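You operate a simulated robot arm through the tools that you are given. There is no shell and no other tool. Be economical: measure what you need, move in short steps, check, and stop when the job is done.

You run a simulated robot arm. Do the job below in one go: nothing can be reset, and whatever is moved stays where it is left.

## Task
Open the lower grey drawer, put the black foam block from the inside of the lower grey drawer on the blue cover plate, then shut the drawer. Fetch the plain teal ring and set it on the brown sample card. Lift the orange clip flap open. Do these in any order.

It is judged by the outcome, as a careful person would: the job done as asked, and still so three seconds after it is handed in. It fails if anything else is knocked over, pushed out of place, dropped, spilled or broken. Lids that push on must go on centred and level and be pressed home; caps that screw on are set level and turned clockwise until they are tight.

## Robot
A 6-joint arm with a two-finger gripper on a trunk, on a base that drives. Base frame: it is fixed to the floor where the robot stands at the start and does not move with it; the origin is under the middle of the robot, x ahead of it, y to its left, z up; the surface under the hand at the start is at about z = 85. Readings come in cm, degrees, newtons and seconds.
With the tool pointing down near the work surface it reaches from about 24 to 48 cm from the robot's upright axis, wherever it stands. Its first joint turns from -115.0 to 115.0 degrees. Places, roughly: black foam block (8x11x5 cm) [60, 0, 40]; lower grey drawer [50, -10, 50]; orange clip flap [-60, 330, 80]. Payload 2.1 kg.
The TCP is the grasp point between the finger pads, 2 cm short of the fingertips. In the tool frame z runs along the fingers and y along their closing line. Largest opening 10 cm; the body of the gripper starts 6.3 cm behind the TCP.
Orientation is told as [roll, pitch, yaw] about the base's x, y, z axes, in that order, counted from this pose: with the fingers straight down and closing along the base's y, the tool's x points along the base's -x, its y along +y and its z along -z.

## Interface
- The arm moves only by the tool apply_moves. Its argument "plan" is a list of rows, each a list of 7 numbers: the opening in per cent of the stroke, from 0 (shut) to 100 (fully open), then the shift along the tool's x, y, z in units of 200 mm (1.0 is 200 mm), then the turn, a rotation vector about the tool's x, y, z in units of 45 degrees (1.0 is 45 degrees). In form: [[claw, x, y, z, wx, wy, wz], ...]. A call has 1 to 12 rows; each row is the pose to reach, as a shift and turn from the pose commanded when the call began, along the tool's axes at that moment. A call with a number of a shift or a turn outside -1 to 1 is refused whole. Rows are played at 5 a second. More than 5 cm and 8.6 degrees between two rows, or a gripper value outside its range, and nothing of the call is played. Where a pose cannot be reached the arm comes as near as it can. A force on the tool above 40 N (or 10 N above the force at the start of the call, whichever is more), or a blocked arm, ends the call early, and 0.2 s more pass. The fingers move at their own pace (about 15.3 cm/s each) and stop on an object; they squeeze with about 43 N. The grip force told is the motor's: it shows also when the fingers shut on nothing. Time passes only in rows, and 0.2 s behind the last, so rows that repeat a pose let the fingers close. It gives the time, the measured TCP pose, the force on the tool (base axes), the opening and the grip force at its end, in the units of the frame above (readings bear some noise), with the torque about the TCP (base axes, N m) and any sound that the robot's microphone picked up.
- Cameras (640 x 400 px; columns grow to the right, rows downward): "scene" is now at [0.47, 11.15, 150.94]; the picture's right is [-0.40, -0.91, 0.00], its down [-0.77, 0.34, -0.55] and it looks along [0.50, -0.22, -0.84] (base axes); focal length 260 px, centre (320, 200). "wrist" rides on the gripper at [7, -1.9, -9.9] in the tool frame; the picture's right is [0.26, 0.97, 0.00], its down [-0.75, 0.20, -0.63] and it looks along [-0.61, 0.16, 0.78] (tool axes); focal length 230 px, centre (320, 200). There is no depth. A picture from a camera that has moved, and an enlarged one, comes with that camera's place and axes in the base frame and with its lens.
- camera(camera): a new picture of that camera. No time passes.
- lift_body(by): slides the trunk up (or, below 0, down) by that many cm; the arm and the scene camera ride with it, the base frame stays. It gives what a move gives, with no picture.
- steer(legs): drives the robot by 1 to 6 legs, each [ahead, turn to the left] in cm and degrees, along the robot's own axes; the way and the turn of a leg run together, so that a leg with both is an arc; at most 150 cm and 180 degrees a leg. The arm and the cameras ride along, it lands a little off, and it stops where it bumps. It gives what a move gives.
- head_to(pan, tilt): turns the head with the scene camera to pan (to the left, within 155 degrees either way) and tilt (down, from -29 to 69), counted from straight ahead of the robot. It gives what a move gives.
- inspect(camera, box): a new picture of the part [left, top, right, bottom] of that camera's present view, enlarged. No time passes.
- hand_in(): hands the job in; it is judged then, once.

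Work in short steps. Places have to be worked out from the pictures, the camera data and where the tool is seen: move nearer, look again, correct. Check each grasp and each placing, and mend what went wrong. You have 165 turns and 128 pictures in all, those below and enlarged ones among them. Open the gripper and draw the arm clear of the work before you hand the job in, unless the task says otherwise; then end with one line.

The tools are called after ">>>" as a command line: name --pt "numbers of a row" for each row, then --argument value for the rest, lists and objects as JSON in quotes. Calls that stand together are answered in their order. apply_moves: Moves the arm, as the interface text tells. Its arguments: {"type":"object","properties":{"plan":{"type":"array"}},"required":["plan"]} The other tools are called the same way: lift_body (by) slides the trunk up or down; steer (legs) drives the base; head_to (pan, tilt) turns the head that bears the scene camera; camera (camera) takes a picture; inspect (camera, box) takes an enlarged picture of a part of a camera's view; hand_in () hands the job in.

At the start:

```text
t: 0.0
tool_pos: [38.38, 1.75, 113.76]
ee_rot: [0.1, 0.0, 0.0]
contact_force: [0.3, 1.2, -0.1]
ft_torque: [-0.05, 0.0, 0.0]
gripper_width: 10.0
gripper_force: 0.0
trunk travel left (down, up): [-72.9, 26.1]
robot x, y, heading: [0.12, -0.06, -0.1]
head pan, tilt: [-23.8, 56.9]
```

scene: 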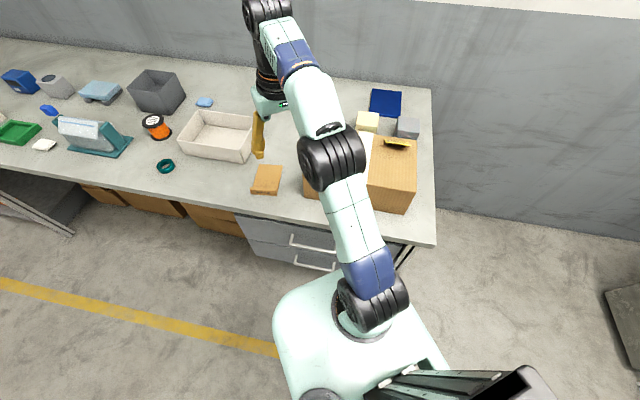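
wrist: 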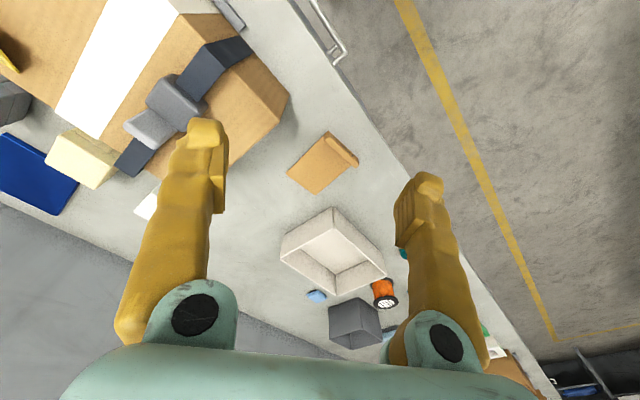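

I'll look over the bench from the head in a few directions before moving anything.

>>> inspect --camera "scene" --box '[230, 70, 450, 280]'

>>> inspect --camera "scene" --box '[0, 50, 240, 200]'

>>> head_to --pan 90 --tilt 15

>>> camera --camera "scene"

```text
1.90 times, centred on (340, 175) of scene
camera zoom: at [0.47, 11.15, 150.94], right [-0.4, -0.91, 0.0], down [-0.77, 0.34, -0.55], along [0.5, -0.22, -0.84], focal length 494 px, centre (282, 248)
```

zoom: 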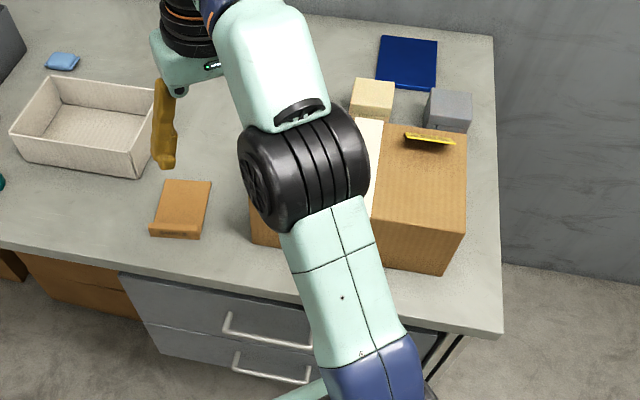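

```text
2.67 times, centred on (120, 125) of scene
camera zoom: at [0.47, 11.15, 150.94], right [-0.4, -0.91, 0.0], down [-0.77, 0.34, -0.55], along [0.5, -0.22, -0.84], focal length 692 px, centre (853, 400)
```

zoom: 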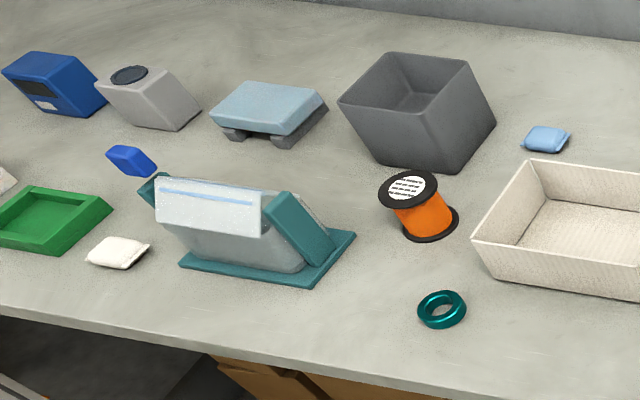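

```text
t: 1.9
tool_pos: [38.42, 1.77, 113.7]
ee_rot: [0.0, 0.1, 0.0]
contact_force: [0.6, -0.1, -0.7]
ft_torque: [0.01, 0.0, -0.02]
gripper_width: 9.99
gripper_force: 0.0
trunk travel left (down, up): [-72.9, 26.1]
robot x, y, heading: [0.05, -0.16, 0.2]
head pan, tilt: [90.0, 15.0]
```

```text
123 pictures are left
camera scene: at [-5.93, 23.33, 157.19], right [1.0, 0.0, 0.0], down [0.0, -0.26, -0.97], along [0.0, 0.97, -0.26], focal length 260 px, centre (320, 200)
```

scene: 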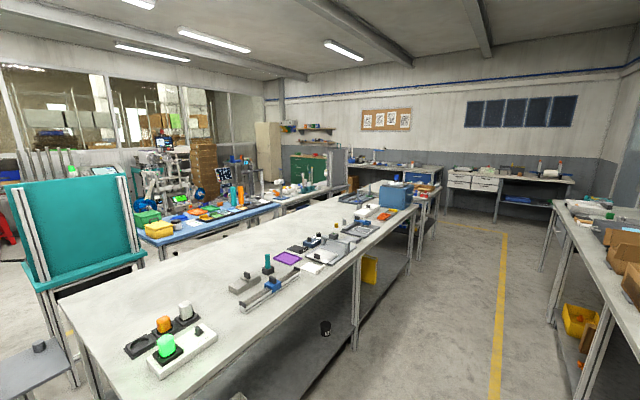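

The clip flap should appear near (276,196) here; I'll enlarge that area, and look toward the bench with the drawer.

>>> inspect --camera "scene" --box '[210, 140, 370, 240]'

>>> inspect --camera "scene" --box '[310, 170, 450, 258]'

>>> head_to --pan -35 --tilt 35

>>> camera --camera "scene"

```text
4.00 times, centred on (290, 190) of scene
camera zoom: at [-5.93, 23.33, 157.19], right [1.0, 0.0, 0.0], down [0.0, -0.26, -0.97], along [0.0, 0.97, -0.26], focal length 1038 px, centre (440, 240)
```

zoom: 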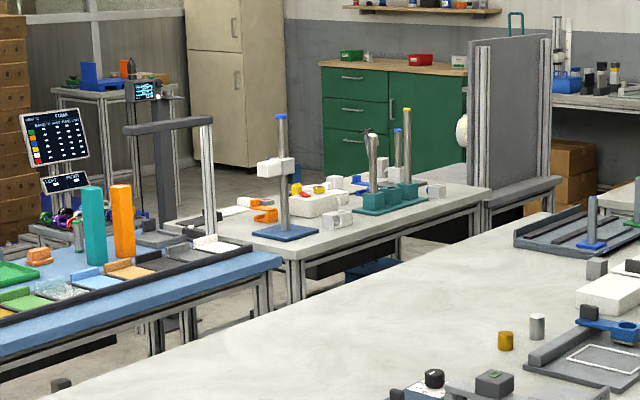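

```text
4.55 times, centred on (380, 214) of scene
camera zoom: at [-5.93, 23.33, 157.19], right [1.0, 0.0, 0.0], down [0.0, -0.26, -0.97], along [0.0, 0.97, -0.26], focal length 1180 px, centre (47, 136)
```

zoom: 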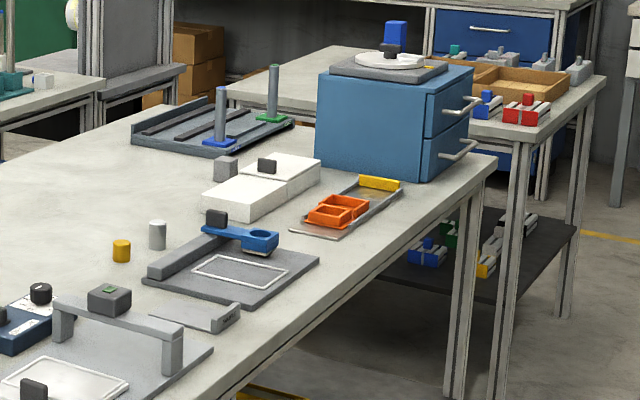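

```text
t: 4.0
tool_pos: [38.37, 1.69, 113.67]
ee_rot: [-0.2, 0.0, 0.0]
contact_force: [-0.4, -0.3, 0.4]
ft_torque: [0.02, 0.01, -0.01]
gripper_width: 9.98
gripper_force: 0.0
trunk travel left (down, up): [-72.9, 26.1]
robot x, y, heading: [0.01, -0.05, -0.1]
head pan, tilt: [-35.0, 35.0]
```

```text
120 pictures are left
camera scene: at [1.28, 8.94, 154.0], right [-0.57, -0.82, 0.0], down [-0.47, 0.33, -0.82], along [0.67, -0.47, -0.57], focal length 260 px, centre (320, 200)
```

scene: 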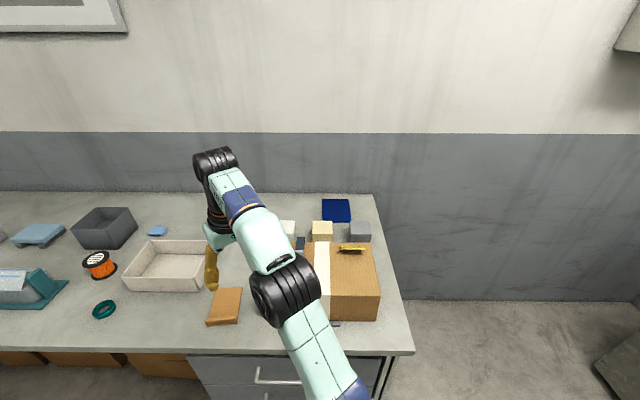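

The bench runs square to heading -35°, the drawer handle is about 20 cm left of the robot along the bench. I back away and reposition facing the drawer, with the arm passing clear of the boxes.

>>> steer --legs '[[-28, 0], [0, 55], [28, 0], [0, -90]]'

>>> head_to --pan 0 --tilt 50

>>> camera --camera "scene"

```text
t: 13.8
tool_pos: [21.25, 1.25, 113.73]
ee_rot: [0.0, 0.0, -37.2]
contact_force: [-0.7, 0.4, 0.0]
ft_torque: [0.01, 0.01, 0.01]
gripper_width: 10.0
gripper_force: 0.1
trunk travel left (down, up): [-72.9, 26.1]
robot x, y, heading: [-10.43, 22.95, -37.1]
head pan, tilt: [-35.0, 35.0]
```

```text
t: 14.8
tool_pos: [21.24, 1.27, 113.78]
ee_rot: [0.1, 0.1, -37.3]
contact_force: [-0.1, -0.4, -0.8]
ft_torque: [-0.02, 0.01, 0.02]
gripper_width: 10.0
gripper_force: 0.0
trunk travel left (down, up): [-72.9, 26.1]
robot x, y, heading: [-10.49, 23.12, -37.3]
head pan, tilt: [0.0, 50.0]
```

```text
119 pictures are left
camera scene: at [-0.56, 33.14, 151.83], right [-0.6, -0.8, 0.0], down [-0.61, 0.46, -0.64], along [0.51, -0.39, -0.77], focal length 260 px, centre (320, 200)
```

scene: 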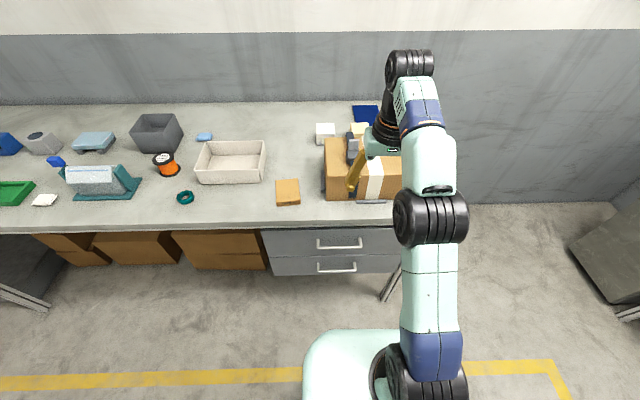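

Robot stands square-ish (heading -37.2), lower handle estimated near bench-coordinate 18 along, height ~54. I tip the tool to horizontal in two calls of 45°.

>>> apply_moves --pt "100 0 0 0 0 -0.167 0" --pt "100 0 0 0 0 -0.333 0" --pt "100 0 0 0 0 -0.5 0" --pt "100 0 0 0 0 -0.667 0" --pt "100 0 0 0 0 -0.833 0" --pt "100 0 0 0 0 -1 0"

>>> apply_moves --pt "100 0 0 0 0 -0.167 0" --pt "100 0 0 0 0 -0.333 0" --pt "100 0 0 0 0 -0.5 0" --pt "100 0 0 0 0 -0.667 0" --pt "100 0 0 0 0 -0.833 0" --pt "100 0 0 0 0 -1 0"

>>> steer --legs '[[0, 2.2]]'

>>> lift_body --by -55

>>> camera --camera "scene"

>>> camera --camera "wrist"

```text
t: 16.2
tool_pos: [21.21, 1.23, 113.66]
ee_rot: [0.0, -45.2, -37.3]
contact_force: [-0.2, -0.1, -0.5]
ft_torque: [-0.02, -0.03, -0.01]
gripper_width: 9.99
gripper_force: 0.1
trunk travel left (down, up): [-72.9, 26.1]
robot x, y, heading: [-10.39, 22.99, -37.1]
head pan, tilt: [0.0, 50.0]
```

```text
t: 17.6
tool_pos: [27.48, -0.66, 115.4]
ee_rot: [-18.3, -89.7, -18.9]
contact_force: [-0.2, 0.2, 0.0]
ft_torque: [0.01, 0.0, -0.06]
gripper_width: 10.0
gripper_force: 0.0
out of reach, approached as far as the arm can: row 1, 2, 3, 4, 5, 6
trunk travel left (down, up): [-72.9, 26.1]
robot x, y, heading: [-10.48, 23.09, -37.1]
head pan, tilt: [0.0, 50.0]
```

```text
t: 18.4
tool_pos: [28.07, 0.72, 115.54]
ee_rot: [48.5, -90.0, -83.8]
contact_force: [0.0, 0.1, -0.5]
ft_torque: [-0.01, 0.01, -0.01]
gripper_width: 9.99
gripper_force: 0.0
trunk travel left (down, up): [-72.9, 26.1]
robot x, y, heading: [-10.56, 22.94, -34.7]
head pan, tilt: [0.0, 50.0]
```

```text
refused: -55 is not a number from -40 to 40
```

```text
118 pictures are left
camera scene: at [-1.0, 33.48, 151.83], right [-0.57, -0.82, 0.0], down [-0.63, 0.44, -0.64], along [0.53, -0.37, -0.77], focal length 260 px, centre (320, 200)
```

scene: 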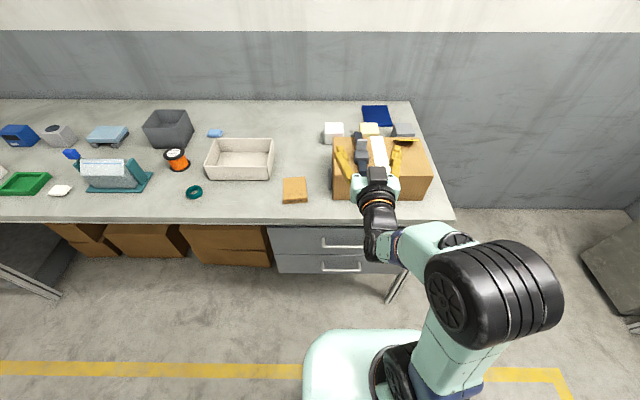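

```text
117 pictures are left
camera wrist: at [18.72, 4.93, 108.61], right [0.56, 0.79, -0.26], down [-0.4, 0.53, 0.75], along [0.73, -0.32, 0.61], focal length 230 px, centre (320, 200)
```

wrist: 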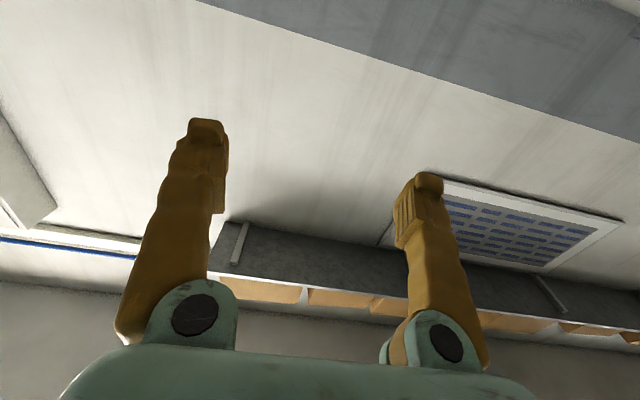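

Tool is level now at d≈22.6, close to the bench edge, so I back off 12 cm, then lower the trunk and look.

>>> steer --legs '[[-12, 0]]'

>>> lift_body --by -40

>>> lift_body --by -18

>>> camera --camera "scene"

>>> camera --camera "wrist"

```text
t: 19.6
tool_pos: [18.13, 7.8, 115.54]
ee_rot: [-5.4, -90.0, -29.9]
contact_force: [0.0, 0.1, -0.2]
ft_torque: [-0.02, -0.01, -0.01]
gripper_width: 9.99
gripper_force: 0.1
trunk travel left (down, up): [-72.9, 26.1]
robot x, y, heading: [-20.12, 29.96, -34.9]
head pan, tilt: [0.0, 50.0]
```

```text
t: 23.4
tool_pos: [18.02, 7.75, 75.67]
ee_rot: [-7.2, -90.0, -28.1]
contact_force: [-0.8, -0.7, -0.7]
ft_torque: [-0.03, -0.01, 0.02]
gripper_width: 9.99
gripper_force: 0.1
trunk travel left (down, up): [-32.9, 66.1]
robot x, y, heading: [-20.29, 29.88, -34.9]
head pan, tilt: [0.0, 50.0]
```

```text
t: 25.4
tool_pos: [18.08, 7.72, 57.65]
ee_rot: [-6.8, -90.0, -28.5]
contact_force: [-0.4, 0.5, 0.4]
ft_torque: [0.05, 0.04, 0.02]
gripper_width: 10.01
gripper_force: 0.1
trunk travel left (down, up): [-14.9, 84.1]
robot x, y, heading: [-20.39, 30.05, -34.9]
head pan, tilt: [0.0, 50.0]
```

```text
116 pictures are left
camera scene: at [-10.93, 40.5, 93.83], right [-0.57, -0.82, 0.0], down [-0.63, 0.44, -0.64], along [0.53, -0.37, -0.77], focal length 260 px, centre (320, 200)
```

scene: 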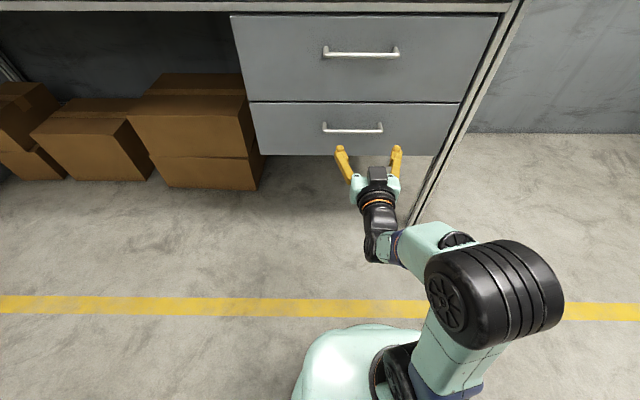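

```text
115 pictures are left
camera wrist: at [8.77, 11.94, 50.6], right [0.56, 0.79, -0.26], down [-0.4, 0.53, 0.75], along [0.73, -0.32, 0.61], focal length 230 px, centre (320, 200)
```

wrist: 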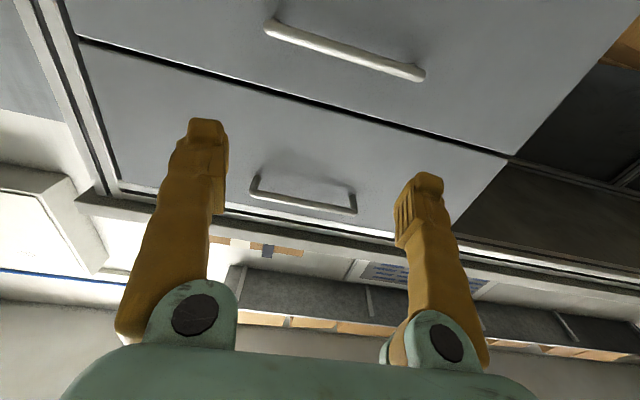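

Rays from both cameras put the lower handle bar at about d≈26, s≈18, z≈52.7 (bench axes); TCP is at d=10.4, s=16.7. I roll the tool 45° toward a vertical finger closing, while extending slightly.

>>> apply_moves --pt "100 0 0 0.15 0 0 0.167" --pt "100 0 0 0.3 0 0 0.333" --pt "100 0 0 0.3 0 0 0.5" --pt "100 0 0 0.3 0 0 0.667" --pt "100 0 0 0.3 0 0 0.833" --pt "100 0 0 0.3 0 0 1"

```text
t: 26.8
tool_pos: [24.74, 9.65, 66.48]
ee_rot: [87.4, -52.9, -124.3]
contact_force: [0.0, -0.2, -0.6]
ft_torque: [0.01, 0.0, -0.02]
gripper_width: 10.0
gripper_force: 0.2
out of reach, approached as far as the arm can: row 1, 2, 3, 4, 5, 6
trunk travel left (down, up): [-14.9, 84.1]
robot x, y, heading: [-20.35, 29.8, -35.0]
head pan, tilt: [0.0, 50.0]
```

Orientation is going right but the arm sits off target because it's at the near reach limit. I extend forward 8 cm without turning to see how it settles.

>>> apply_moves --pt "100 0 0 0.2 0 0 0" --pt "100 0 0 0.4 0 0 0" --pt "100 0 0 0.4 0 0 0"

```text
t: 27.6
tool_pos: [30.95, 5.2, 66.17]
ee_rot: [87.4, -53.1, -124.4]
contact_force: [-0.8, -0.4, -0.5]
ft_torque: [-0.01, 0.02, 0.04]
gripper_width: 10.03
gripper_force: 0.0
trunk travel left (down, up): [-14.9, 84.1]
robot x, y, heading: [-20.45, 30.22, -35.2]
head pan, tilt: [0.0, 50.0]
```

The arm reaches this fine. Now I draw back a bit, go down to handle height and finish rolling so the fingers close vertically.

>>> apply_moves --pt "100 0 0 -0.15 0 0 0" --pt "100 0 0 -0.3 0 0 0.15" --pt "100 0.1 -0.137 -0.3 0 0 0.3" --pt "100 0.2 -0.275 -0.3 0 0 0.45" --pt "100 0.3 -0.41 -0.3 0 0 0.6" --pt "100 0.4 -0.55 -0.3 0 0 0.75" --pt "100 0.4 -0.55 -0.3 0 0 0.9" --pt "100 0.4 -0.55 -0.3 0 0 1"

>>> camera --camera "wrist"

```text
t: 29.4
tool_pos: [27.82, 6.12, 71.47]
ee_rot: [85.5, -14.2, -125.8]
contact_force: [-0.3, 0.2, 0.3]
ft_torque: [0.0, 0.0, 0.02]
gripper_width: 10.03
gripper_force: 0.1
out of reach, approached as far as the arm can: row 2, 3, 4, 5, 6, 7, 8
trunk travel left (down, up): [-14.9, 84.1]
robot x, y, heading: [-20.57, 30.36, -35.1]
head pan, tilt: [0.0, 50.0]
```

```text
114 pictures are left
camera wrist: at [23.36, 17.16, 68.71], right [0.35, 0.35, 0.87], down [-0.89, -0.18, 0.43], along [0.31, -0.92, 0.25], focal length 230 px, centre (320, 200)
```

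wrist: 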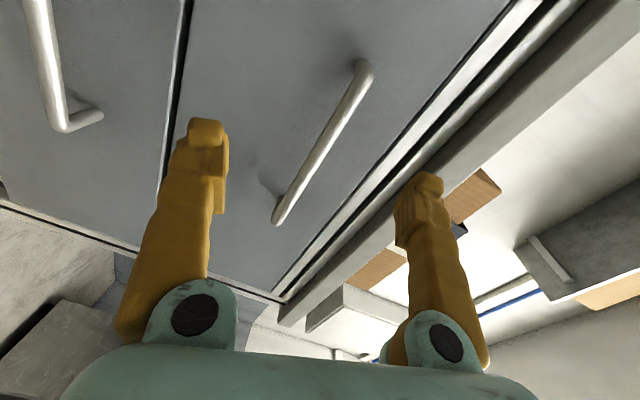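

At this standoff the arm is folded too tightly to go low. I back the robot 15 cm, then extend forward/down to pre-grasp in front of the lower handle.

>>> steer --legs '[[-15, 0]]'

>>> apply_moves --pt "100 0.02 0 0.2 0 0.01 0.05" --pt "100 0.04 0 0.4 0 0.02 0.1" --pt "100 0.06 -0.18 0.5 0 0.03 0.2" --pt "100 0.08 -0.36 0.56 0 0.04 0.25" --pt "100 0.095 -0.54 0.56 0 0.042 0.315" --pt "100 0.095 -0.72 0.56 0 0.042 0.315" --pt "100 0.095 -0.9 0.56 0 0.042 0.315"

>>> camera --camera "wrist"

>>> camera --camera "scene"

```text
t: 30.8
tool_pos: [15.27, 14.8, 71.47]
ee_rot: [85.5, -14.3, -125.7]
contact_force: [0.1, -0.5, 0.8]
ft_torque: [0.0, 0.01, -0.02]
gripper_width: 9.99
gripper_force: 0.1
trunk travel left (down, up): [-14.9, 84.1]
robot x, y, heading: [-33.16, 38.61, -34.7]
head pan, tilt: [0.0, 50.0]
```

```text
t: 32.4
tool_pos: [26.62, 5.44, 60.03]
ee_rot: [85.3, 0.0, -125.0]
contact_force: [0.6, 0.5, 0.6]
ft_torque: [0.02, 0.03, 0.0]
gripper_width: 9.99
gripper_force: 0.1
out of reach, approached as far as the arm can: row 4, 5, 6, 7
trunk travel left (down, up): [-14.9, 84.1]
robot x, y, heading: [-32.68, 39.23, -35.1]
head pan, tilt: [0.0, 50.0]
```

```text
113 pictures are left
camera wrist: at [22.34, 16.88, 58.93], right [0.21, 0.17, 0.96], down [-0.93, -0.26, 0.25], along [0.3, -0.95, 0.1], focal length 230 px, centre (320, 200)
```

wrist: 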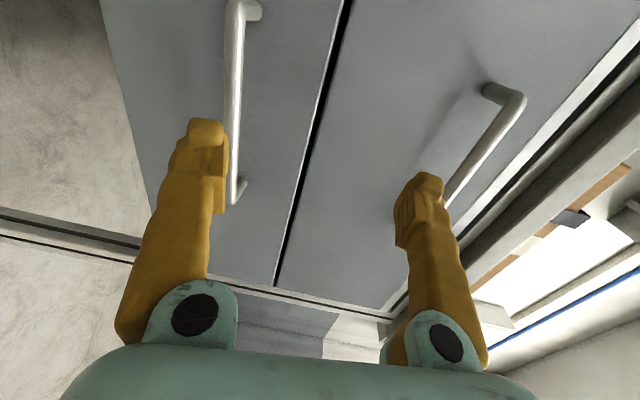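

```text
112 pictures are left
camera scene: at [-23.46, 49.25, 93.83], right [-0.57, -0.82, 0.0], down [-0.63, 0.44, -0.64], along [0.53, -0.37, -0.77], focal length 260 px, centre (320, 200)
```

scene: 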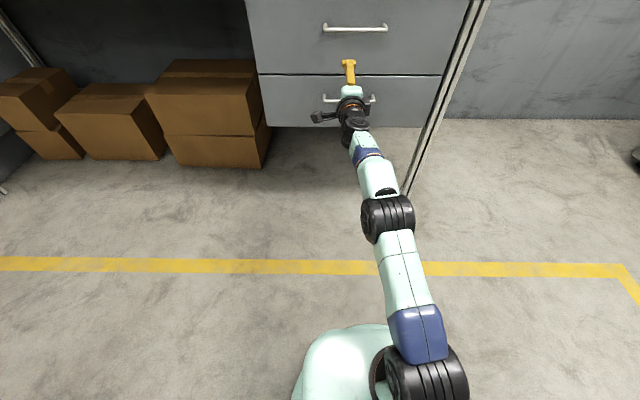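

TCP at d=18.7, s=19.7, z=60; the bar is at z≈52.9 and straddled by s 11–25. I lower the trunk 6.6 cm, then advance most of the way and check.

>>> lift_body --by -6.6

>>> apply_moves --pt "100 0 0 0.1 0 0 0" --pt "100 0 0 0.2 0 0 0"

>>> camera --camera "wrist"

```text
t: 33.5
tool_pos: [26.71, 5.46, 53.46]
ee_rot: [85.3, 0.1, -125.0]
contact_force: [0.6, 0.7, -0.3]
ft_torque: [-0.02, 0.03, 0.01]
gripper_width: 9.99
gripper_force: 0.0
trunk travel left (down, up): [-8.3, 90.7]
robot x, y, heading: [-32.82, 38.55, -34.7]
head pan, tilt: [0.0, 50.0]
```

```text
t: 34.1
tool_pos: [27.0, 4.74, 53.13]
ee_rot: [85.3, -0.1, -125.0]
contact_force: [0.1, -1.0, -0.1]
ft_torque: [0.01, 0.0, 0.02]
gripper_width: 9.98
gripper_force: 0.0
out of reach, approached as far as the arm can: row 1, 2
trunk travel left (down, up): [-8.3, 90.7]
robot x, y, heading: [-33.08, 38.55, -34.9]
head pan, tilt: [0.0, 50.0]
```

```text
111 pictures are left
camera wrist: at [22.69, 16.17, 51.98], right [0.21, 0.17, 0.96], down [-0.93, -0.26, 0.25], along [0.3, -0.95, 0.1], focal length 230 px, centre (320, 200)
```

wrist: 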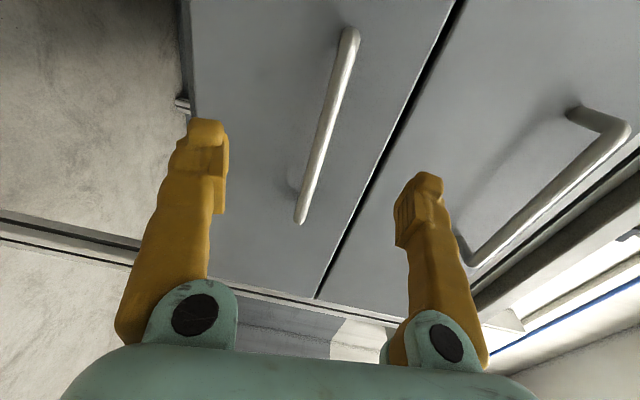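

The arm is fully stretched, bar lies centred between the fingers at z≈52.9. I drive forward 6 cm to bring the bar between the pads.

>>> steer --legs '[[6, 0]]'

>>> camera --camera "wrist"

```text
t: 35.0
tool_pos: [32.1, 1.23, 53.08]
ee_rot: [85.3, 0.0, -124.8]
contact_force: [-0.3, -0.2, -0.7]
ft_torque: [-0.03, 0.03, 0.03]
gripper_width: 10.03
gripper_force: 0.0
trunk travel left (down, up): [-8.3, 90.7]
robot x, y, heading: [-28.07, 35.11, -35.1]
head pan, tilt: [0.0, 50.0]
```

```text
110 pictures are left
camera wrist: at [27.75, 12.68, 51.96], right [0.21, 0.17, 0.96], down [-0.93, -0.27, 0.25], along [0.3, -0.95, 0.1], focal length 230 px, centre (320, 200)
```

wrist: 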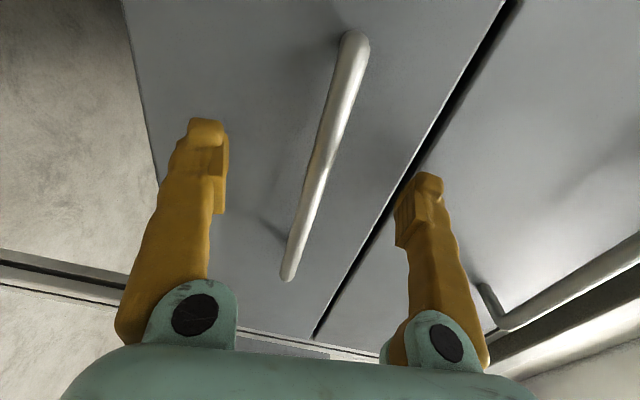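

The bar passes between the pads at about d≈25.4, matching the TCP. I close the gripper.

>>> apply_moves --pt "50 0 0 0 0 0 0" --pt "0 0 0 0 0 0 0" --pt "0 0 0 0 0 0 0" --pt "0 0 0 0 0 0 0"

>>> camera --camera "wrist"

```text
t: 36.0
tool_pos: [32.18, 1.23, 52.69]
ee_rot: [84.9, 0.0, -125.0]
contact_force: [-0.9, 0.8, -10.9]
ft_torque: [0.06, -0.02, -0.03]
gripper_width: 0.61
gripper_force: 32.9
trunk travel left (down, up): [-8.3, 90.7]
robot x, y, heading: [-27.67, 35.33, -34.8]
head pan, tilt: [0.0, 50.0]
```

```text
109 pictures are left
camera wrist: at [27.85, 12.6, 51.69], right [0.22, 0.16, 0.96], down [-0.93, -0.27, 0.26], along [0.3, -0.95, 0.09], focal length 230 px, centre (320, 200)
```

wrist: 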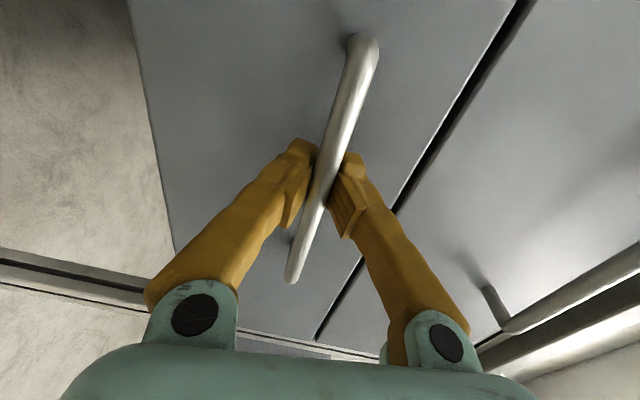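

The handle is gripped (32.9 N). I pull the drawer open by driving back 12 cm and check.

>>> steer --legs '[[-12, 0]]'

>>> camera --camera "scene"

```text
t: 37.3
tool_pos: [22.36, 8.15, 52.67]
ee_rot: [85.0, -0.1, -124.9]
contact_force: [5.2, 8.9, -16.2]
ft_torque: [0.15, -0.02, 0.27]
gripper_width: 0.61
gripper_force: 33.1
trunk travel left (down, up): [-8.3, 90.7]
robot x, y, heading: [-37.87, 42.19, -34.8]
head pan, tilt: [0.0, 50.0]
```

```text
108 pictures are left
camera scene: at [-28.06, 52.66, 87.19], right [-0.57, -0.82, 0.0], down [-0.63, 0.44, -0.64], along [0.52, -0.37, -0.77], focal length 260 px, centre (320, 200)
```

scene: 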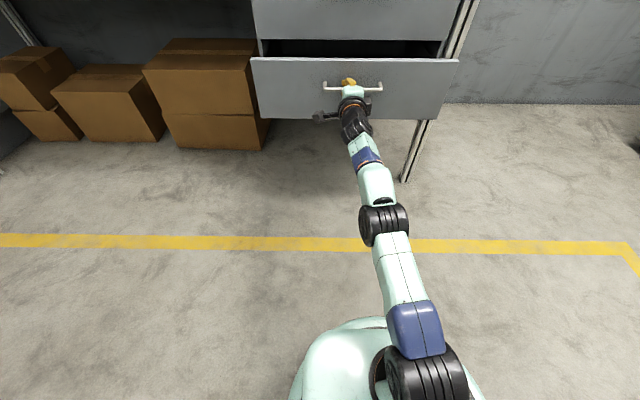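

The drawer slides out well (12 cm). I pull 11 cm more.

>>> steer --legs '[[-11, 0]]'

>>> camera --camera "scene"

```text
t: 38.5
tool_pos: [13.31, 14.42, 52.73]
ee_rot: [85.0, -0.2, -124.8]
contact_force: [12.0, 18.1, -12.9]
ft_torque: [0.13, -0.02, 0.1]
gripper_width: 0.57
gripper_force: 33.0
trunk travel left (down, up): [-8.3, 90.7]
robot x, y, heading: [-46.8, 48.49, -35.0]
head pan, tilt: [0.0, 50.0]
```

```text
107 pictures are left
camera scene: at [-37.02, 59.04, 87.16], right [-0.57, -0.82, 0.0], down [-0.63, 0.44, -0.64], along [0.52, -0.37, -0.77], focal length 260 px, centre (320, 200)
```

scene: 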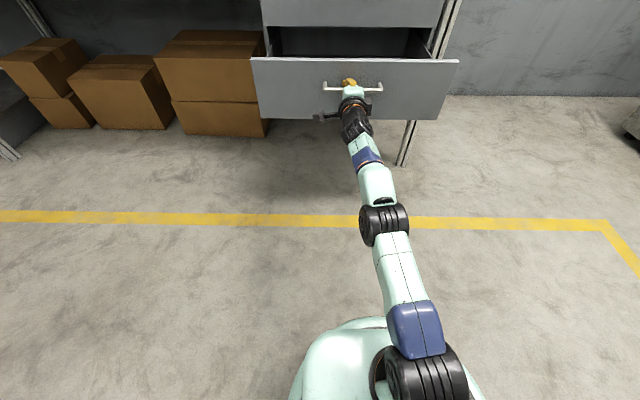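

Opened about 23 cm; the block may still lie partly under the bench, so I need more. I look behind the robot for clearance before backing further.

>>> head_to --pan 150 --tilt 55

>>> camera --camera "scene"

```text
t: 40.8
tool_pos: [13.37, 14.5, 52.71]
ee_rot: [85.0, -0.2, -124.8]
contact_force: [7.1, 11.2, -12.0]
ft_torque: [0.05, -0.04, 0.03]
gripper_width: 0.58
gripper_force: 32.8
trunk travel left (down, up): [-8.3, 90.7]
robot x, y, heading: [-46.65, 48.63, -34.5]
head pan, tilt: [150.0, 55.0]
```

```text
106 pictures are left
camera scene: at [-46.5, 69.89, 86.57], right [0.9, 0.43, 0.0], down [0.35, -0.74, -0.57], along [-0.25, 0.52, -0.82], focal length 260 px, centre (320, 200)
```

scene: 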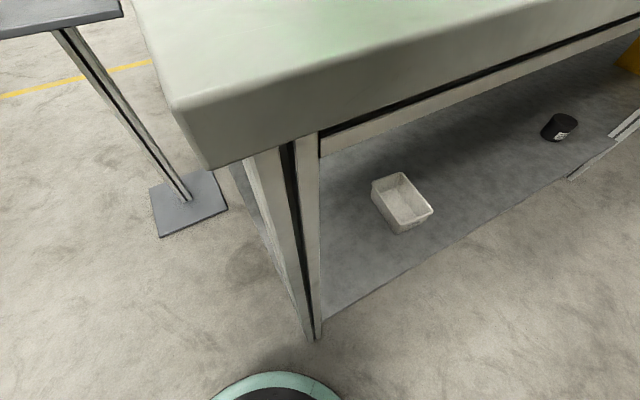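

Rear clearance is only ~4 cm to a bench leg, so I won't back much further gripping. I release the handle, back 3.5 cm, and look into the drawer.

>>> apply_moves --pt "60 0 0 0 0 0 0" --pt "100 0 0 0 0 0 0" --pt "100 0 0 0 0 0 0"

>>> steer --legs '[[-3.5, 0]]'

>>> lift_body --by 25

>>> head_to --pan 0 --tilt 40

>>> camera --camera "scene"

```text
t: 41.6
tool_pos: [13.14, 14.52, 52.96]
ee_rot: [85.2, 0.0, -124.9]
contact_force: [-0.3, 0.0, 0.8]
ft_torque: [-0.02, -0.03, 0.01]
gripper_width: 9.98
gripper_force: 0.1
trunk travel left (down, up): [-8.3, 90.7]
robot x, y, heading: [-46.93, 48.39, -34.5]
head pan, tilt: [150.0, 55.0]
```

```text
t: 42.5
tool_pos: [10.32, 16.59, 53.08]
ee_rot: [85.1, 0.0, -124.8]
contact_force: [-0.4, -0.6, -0.4]
ft_torque: [0.0, 0.03, 0.0]
gripper_width: 9.99
gripper_force: 0.0
trunk travel left (down, up): [-8.3, 90.7]
robot x, y, heading: [-49.42, 50.91, -34.8]
head pan, tilt: [150.0, 55.0]
```

```text
t: 45.1
tool_pos: [10.3, 16.6, 78.0]
ee_rot: [85.2, -0.1, -124.8]
contact_force: [0.6, -0.5, 0.6]
ft_torque: [0.0, 0.0, 0.0]
gripper_width: 10.0
gripper_force: 0.1
trunk travel left (down, up): [-33.3, 65.7]
robot x, y, heading: [-49.56, 50.49, -35.1]
head pan, tilt: [150.0, 55.0]
```

```text
t: 47.4
tool_pos: [10.35, 16.64, 77.98]
ee_rot: [85.2, 0.0, -124.8]
contact_force: [-0.3, 0.9, 0.0]
ft_torque: [0.0, 0.03, 0.02]
gripper_width: 10.0
gripper_force: 0.1
trunk travel left (down, up): [-33.3, 65.7]
robot x, y, heading: [-49.68, 50.92, -34.6]
head pan, tilt: [0.0, 40.0]
```

```text
105 pictures are left
camera scene: at [-39.63, 60.53, 113.64], right [-0.57, -0.82, 0.0], down [-0.53, 0.37, -0.77], along [0.63, -0.44, -0.64], focal length 260 px, centre (320, 200)
```

scene: 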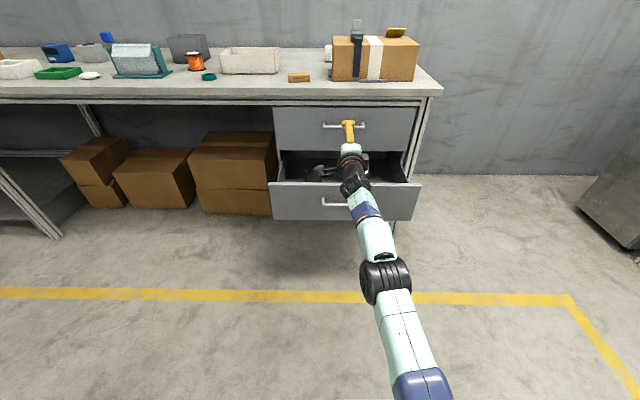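

I enlarge the drawer interior.

>>> inspect --camera "scene" --box '[260, 90, 440, 230]'

>>> inspect --camera "wrist" --box '[0, 0, 640, 400]'

```text
2.86 times, centred on (350, 160) of scene
camera zoom: at [-39.63, 60.53, 113.64], right [-0.57, -0.82, 0.0], down [-0.53, 0.37, -0.77], along [0.63, -0.44, -0.64], focal length 742 px, centre (234, 314)
```

zoom: 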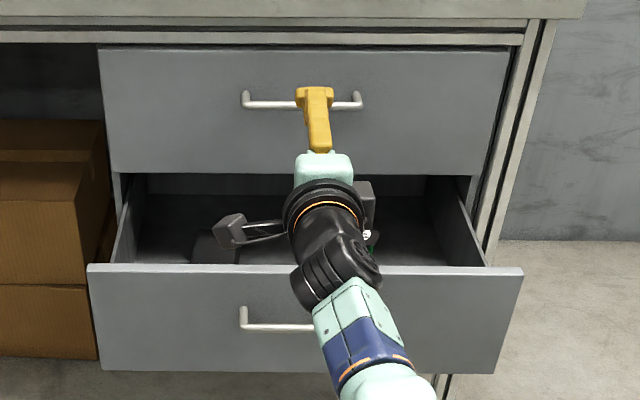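

```text
1.00 times, centred on (320, 200) of wrist (not enlarged: the box is as wide or as high as the picture)
camera zoom: at [5.92, 27.98, 76.9], right [0.21, 0.17, 0.96], down [-0.93, -0.27, 0.25], along [0.3, -0.95, 0.1], focal length 230 px, centre (320, 200)
```

zoom: 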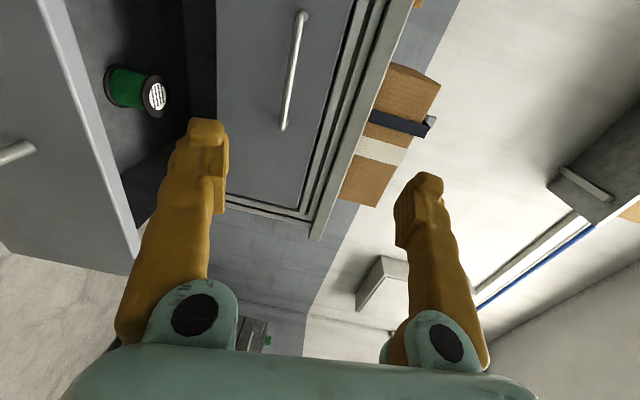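

A dark block sits left in the drawer (about s≈30), under the bench edge, with a green spool to its right. I need the drawer further out: I drive forward 20 cm and tip the tool to point down, to grip the front panel from above.

>>> steer --legs '[[20, 0]]'

>>> apply_moves --pt "100 0 0 -0.1 0 0 0" --pt "100 0 0 -0.2 0.167 0 0" --pt "100 0 0 -0.3 0.333 0 0" --pt "100 0 0 -0.4 0.5 0 0" --pt "100 0 0 -0.5 0.667 0 0" --pt "100 0 0 -0.5 0.833 0 0" --pt "100 0 0 -0.5 1 0 0"

```text
t: 49.0
tool_pos: [26.62, 4.15, 78.02]
ee_rot: [85.1, 0.0, -125.4]
contact_force: [0.8, 0.9, -0.1]
ft_torque: [-0.01, 0.0, -0.01]
gripper_width: 10.02
gripper_force: 0.0
trunk travel left (down, up): [-33.3, 65.7]
robot x, y, heading: [-32.88, 38.62, -35.5]
head pan, tilt: [0.0, 40.0]
```

```text
t: 50.6
tool_pos: [14.99, 12.18, 76.18]
ee_rot: [40.1, 0.0, -125.3]
contact_force: [-0.8, 0.2, 0.0]
ft_torque: [0.02, 0.04, -0.03]
gripper_width: 10.01
gripper_force: 0.0
out of reach, approached as far as the arm can: row 1, 3, 6, 7
trunk travel left (down, up): [-33.3, 65.7]
robot x, y, heading: [-33.14, 38.9, -35.4]
head pan, tilt: [0.0, 40.0]
```

Halfway; TCP at d≈5.3. I finish turning down (40° more).

>>> apply_moves --pt "100 0 0 0 0.16 0 0" --pt "100 0 0 0 0.32 0 0" --pt "100 0 0 0 0.48 0 0" --pt "100 0 0 0 0.64 0 0" --pt "100 0 0 0 0.8 0 0" --pt "100 0 0 0 0.89 0 0"

>>> camera --camera "wrist"

>>> camera --camera "scene"

```text
t: 52.0
tool_pos: [4.32, 17.87, 69.62]
ee_rot: [1.3, 0.1, -125.3]
contact_force: [0.3, 0.0, -0.5]
ft_torque: [0.02, 0.0, 0.03]
gripper_width: 10.03
gripper_force: 0.0
out of reach, approached as far as the arm can: row 1, 2, 3, 4, 5, 6
trunk travel left (down, up): [-33.3, 65.7]
robot x, y, heading: [-33.06, 38.78, -35.4]
head pan, tilt: [0.0, 40.0]
```

```text
102 pictures are left
camera wrist: at [6.5, 24.77, 79.46], right [0.94, -0.35, 0.02], down [-0.28, -0.72, 0.63], along [-0.21, -0.6, -0.77], focal length 230 px, centre (320, 200)
```

wrist: 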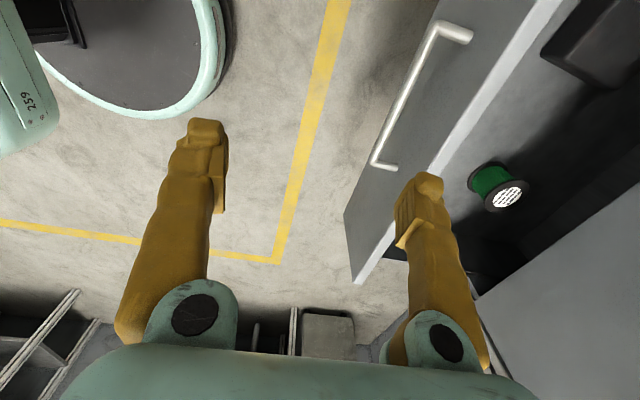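

```text
101 pictures are left
camera scene: at [-22.89, 48.73, 113.65], right [-0.58, -0.82, 0.0], down [-0.52, 0.37, -0.77], along [0.62, -0.44, -0.64], focal length 260 px, centre (320, 200)
```

scene: 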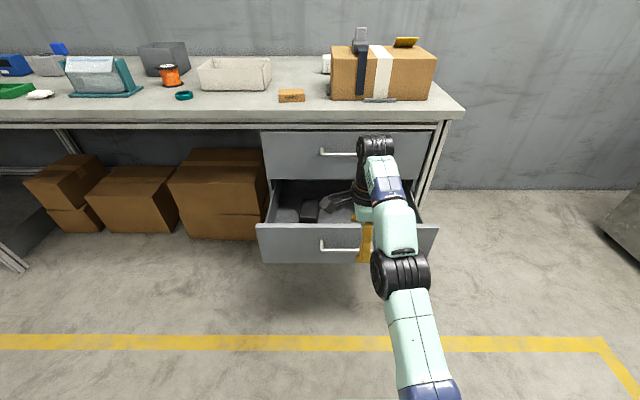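

TCP is down-pointing at d=-6.7, z=69.6; the drawer panel's top edge is at d≈3.9, z≈63. I drive forward 10.5 cm to straddle the panel and check before lowering.

>>> steer --legs '[[10.5, 0]]'

>>> camera --camera "wrist"

```text
t: 53.2
tool_pos: [13.11, 11.49, 69.66]
ee_rot: [1.3, 0.0, -125.5]
contact_force: [0.2, 0.7, 0.6]
ft_torque: [-0.01, 0.02, -0.04]
gripper_width: 10.0
gripper_force: 0.0
trunk travel left (down, up): [-33.3, 65.7]
robot x, y, heading: [-23.97, 32.46, -35.5]
head pan, tilt: [0.0, 40.0]
```

```text
100 pictures are left
camera wrist: at [15.31, 18.42, 79.45], right [0.94, -0.35, 0.02], down [-0.28, -0.72, 0.63], along [-0.21, -0.6, -0.77], focal length 230 px, centre (320, 200)
```

wrist: 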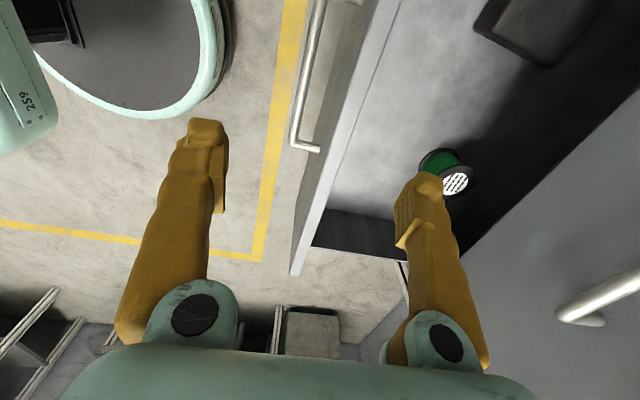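

Projecting, the panel's top edge sits ~1.6 cm beyond the TCP line. I nudge forward 1.6 cm, lower 8 cm, and grip the panel.

>>> steer --legs '[[1.6, 0]]'

>>> lift_body --by -8

>>> camera --camera "wrist"

```text
t: 54.0
tool_pos: [14.34, 10.66, 69.59]
ee_rot: [1.2, 0.1, -125.5]
contact_force: [-0.2, -0.2, -0.1]
ft_torque: [-0.03, 0.03, 0.01]
gripper_width: 9.97
gripper_force: 0.0
trunk travel left (down, up): [-33.3, 65.7]
robot x, y, heading: [-22.93, 31.35, -35.6]
head pan, tilt: [0.0, 40.0]
```

```text
t: 55.2
tool_pos: [14.45, 10.65, 61.68]
ee_rot: [1.4, 0.0, -125.5]
contact_force: [0.4, 0.0, -0.8]
ft_torque: [0.0, 0.03, 0.0]
gripper_width: 9.99
gripper_force: 0.0
trunk travel left (down, up): [-25.3, 73.7]
robot x, y, heading: [-22.77, 31.71, -35.4]
head pan, tilt: [0.0, 40.0]
```

```text
99 pictures are left
camera wrist: at [16.6, 17.51, 71.46], right [0.94, -0.35, 0.02], down [-0.28, -0.72, 0.63], along [-0.21, -0.6, -0.77], focal length 230 px, centre (320, 200)
```

wrist: 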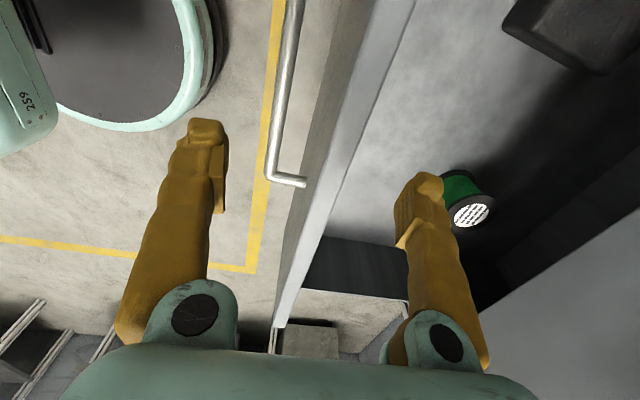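

The panel's edge is centred between the pads. I close on it.

>>> apply_moves --pt "50 0 0 0 0 0 0" --pt "0 0 0 0 0 0 0" --pt "0 0 0 0 0 0 0" --pt "0 0 0 0 0 0 0"

>>> steer --legs '[[-10, 0]]'

>>> camera --camera "scene"

```text
t: 56.2
tool_pos: [14.33, 10.55, 61.68]
ee_rot: [1.3, 0.0, -125.5]
contact_force: [0.5, 0.3, 0.3]
ft_torque: [-0.02, -0.03, -0.02]
gripper_width: 0.0
gripper_force: 29.7
trunk travel left (down, up): [-25.3, 73.7]
robot x, y, heading: [-23.19, 31.54, -35.5]
head pan, tilt: [0.0, 40.0]
```

```text
t: 57.3
tool_pos: [6.37, 16.45, 61.64]
ee_rot: [1.2, 0.0, -125.3]
contact_force: [-0.6, -0.4, 0.2]
ft_torque: [-0.02, -0.03, -0.05]
gripper_width: 0.0
gripper_force: 29.7
trunk travel left (down, up): [-25.3, 73.7]
robot x, y, heading: [-31.02, 37.32, -35.4]
head pan, tilt: [0.0, 40.0]
```

```text
98 pictures are left
camera scene: at [-20.83, 47.26, 105.64], right [-0.58, -0.81, 0.0], down [-0.52, 0.37, -0.77], along [0.62, -0.44, -0.64], focal length 260 px, centre (320, 200)
```

scene: 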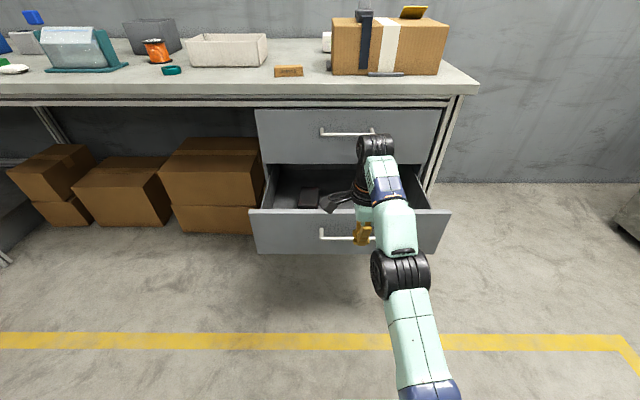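

The fingers shut above the panel: its top is lower than 59.6. I'll instead hook it: pass the closed fingers over the panel, lower behind it, and pull by driving back.

>>> lift_body --by 2

>>> steer --legs '[[14, 0]]'

>>> camera --camera "wrist"

```text
t: 58.0
tool_pos: [6.34, 16.44, 63.71]
ee_rot: [1.3, 0.0, -125.4]
contact_force: [-0.5, 0.4, -0.1]
ft_torque: [0.0, -0.02, -0.02]
gripper_width: 0.0
gripper_force: 29.7
trunk travel left (down, up): [-27.3, 71.7]
robot x, y, heading: [-31.12, 37.54, -35.4]
head pan, tilt: [0.0, 40.0]
```

```text
t: 59.3
tool_pos: [17.79, 8.21, 63.68]
ee_rot: [1.3, -0.1, -125.5]
contact_force: [0.4, 0.0, -0.9]
ft_torque: [0.0, 0.01, -0.04]
gripper_width: 0.0
gripper_force: 29.8
trunk travel left (down, up): [-27.3, 71.7]
robot x, y, heading: [-19.41, 28.99, -35.4]
head pan, tilt: [0.0, 40.0]
```

```text
97 pictures are left
camera wrist: at [19.99, 15.13, 73.45], right [0.94, -0.35, 0.02], down [-0.28, -0.72, 0.63], along [-0.21, -0.6, -0.77], focal length 230 px, centre (320, 200)
```

wrist: 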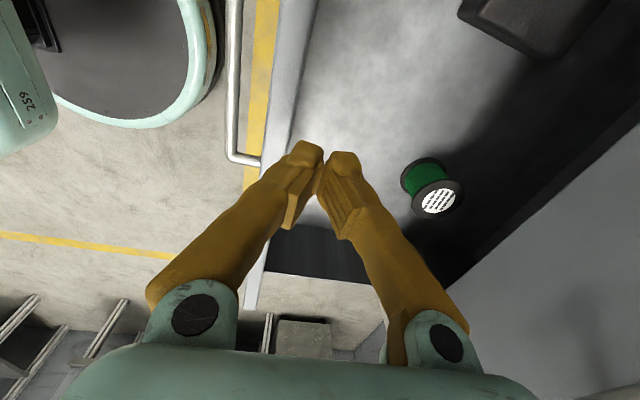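

The fingers are just behind the panel. I go 1.5 cm further for margin, lower 8.5 cm, then pull back.

>>> steer --legs '[[1.5, 0]]'

>>> lift_body --by -8.5

>>> steer --legs '[[-15, 0]]'

>>> camera --camera "scene"

>>> camera --camera "wrist"

```text
t: 60.1
tool_pos: [18.91, 7.33, 63.51]
ee_rot: [1.3, 0.1, -125.4]
contact_force: [0.0, 0.0, -0.3]
ft_torque: [-0.05, -0.01, 0.0]
gripper_width: 0.0
gripper_force: 29.2
trunk travel left (down, up): [-27.3, 71.7]
robot x, y, heading: [-18.21, 28.2, -35.5]
head pan, tilt: [0.0, 40.0]
```

```text
t: 61.3
tool_pos: [19.0, 7.43, 55.12]
ee_rot: [1.3, -0.1, -125.5]
contact_force: [0.2, -0.8, -0.3]
ft_torque: [0.03, -0.01, 0.0]
gripper_width: 0.0
gripper_force: 29.6
trunk travel left (down, up): [-18.8, 80.2]
robot x, y, heading: [-18.43, 28.22, -35.5]
head pan, tilt: [0.0, 40.0]
```

```text
t: 62.7
tool_pos: [6.58, 16.2, 55.11]
ee_rot: [1.3, 0.0, -125.6]
contact_force: [-0.6, -0.4, -0.1]
ft_torque: [0.0, -0.02, -0.02]
gripper_width: 0.01
gripper_force: 29.3
trunk travel left (down, up): [-18.8, 80.2]
robot x, y, heading: [-31.01, 37.39, -35.9]
head pan, tilt: [0.0, 40.0]
```

```text
96 pictures are left
camera scene: at [-20.55, 47.08, 99.14], right [-0.58, -0.81, 0.0], down [-0.52, 0.37, -0.77], along [0.62, -0.45, -0.64], focal length 260 px, centre (320, 200)
```

scene: 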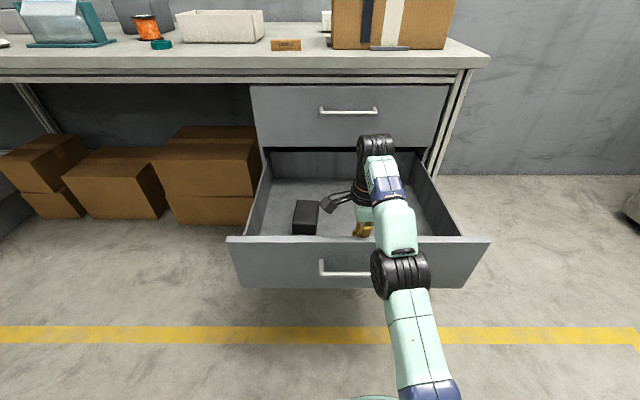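

```text
95 pictures are left
camera wrist: at [8.77, 23.03, 64.96], right [0.94, -0.35, 0.02], down [-0.29, -0.72, 0.63], along [-0.21, -0.6, -0.77], focal length 230 px, centre (320, 200)
```

wrist: 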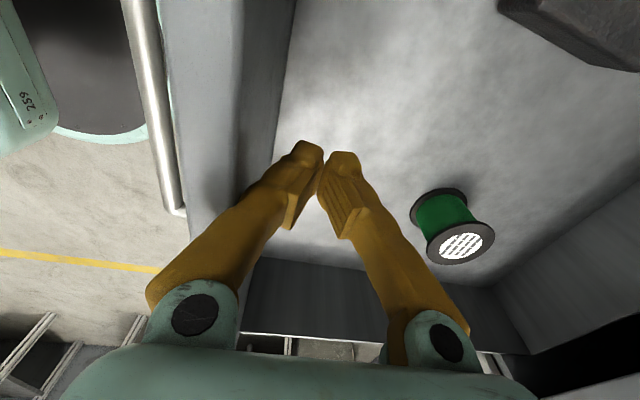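

The drawer is now fully out, with the black block standing clear of the upper drawer. I zoom on the block.

>>> inspect --camera "scene" --box '[225, 130, 465, 280]'

```text
2.67 times, centred on (345, 205) of scene
camera zoom: at [-20.55, 47.08, 99.14], right [-0.58, -0.81, 0.0], down [-0.52, 0.37, -0.77], along [0.62, -0.45, -0.64], focal length 692 px, centre (253, 187)
```

zoom: 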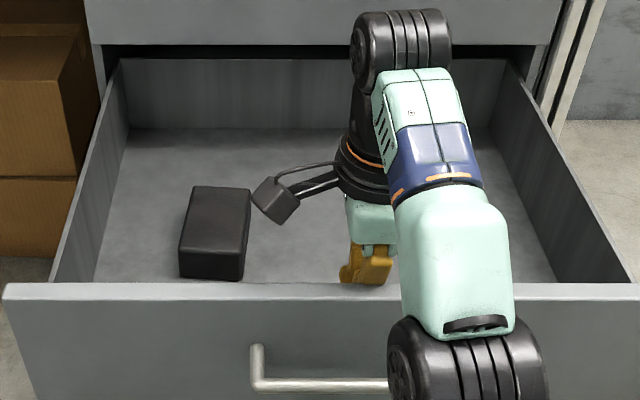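

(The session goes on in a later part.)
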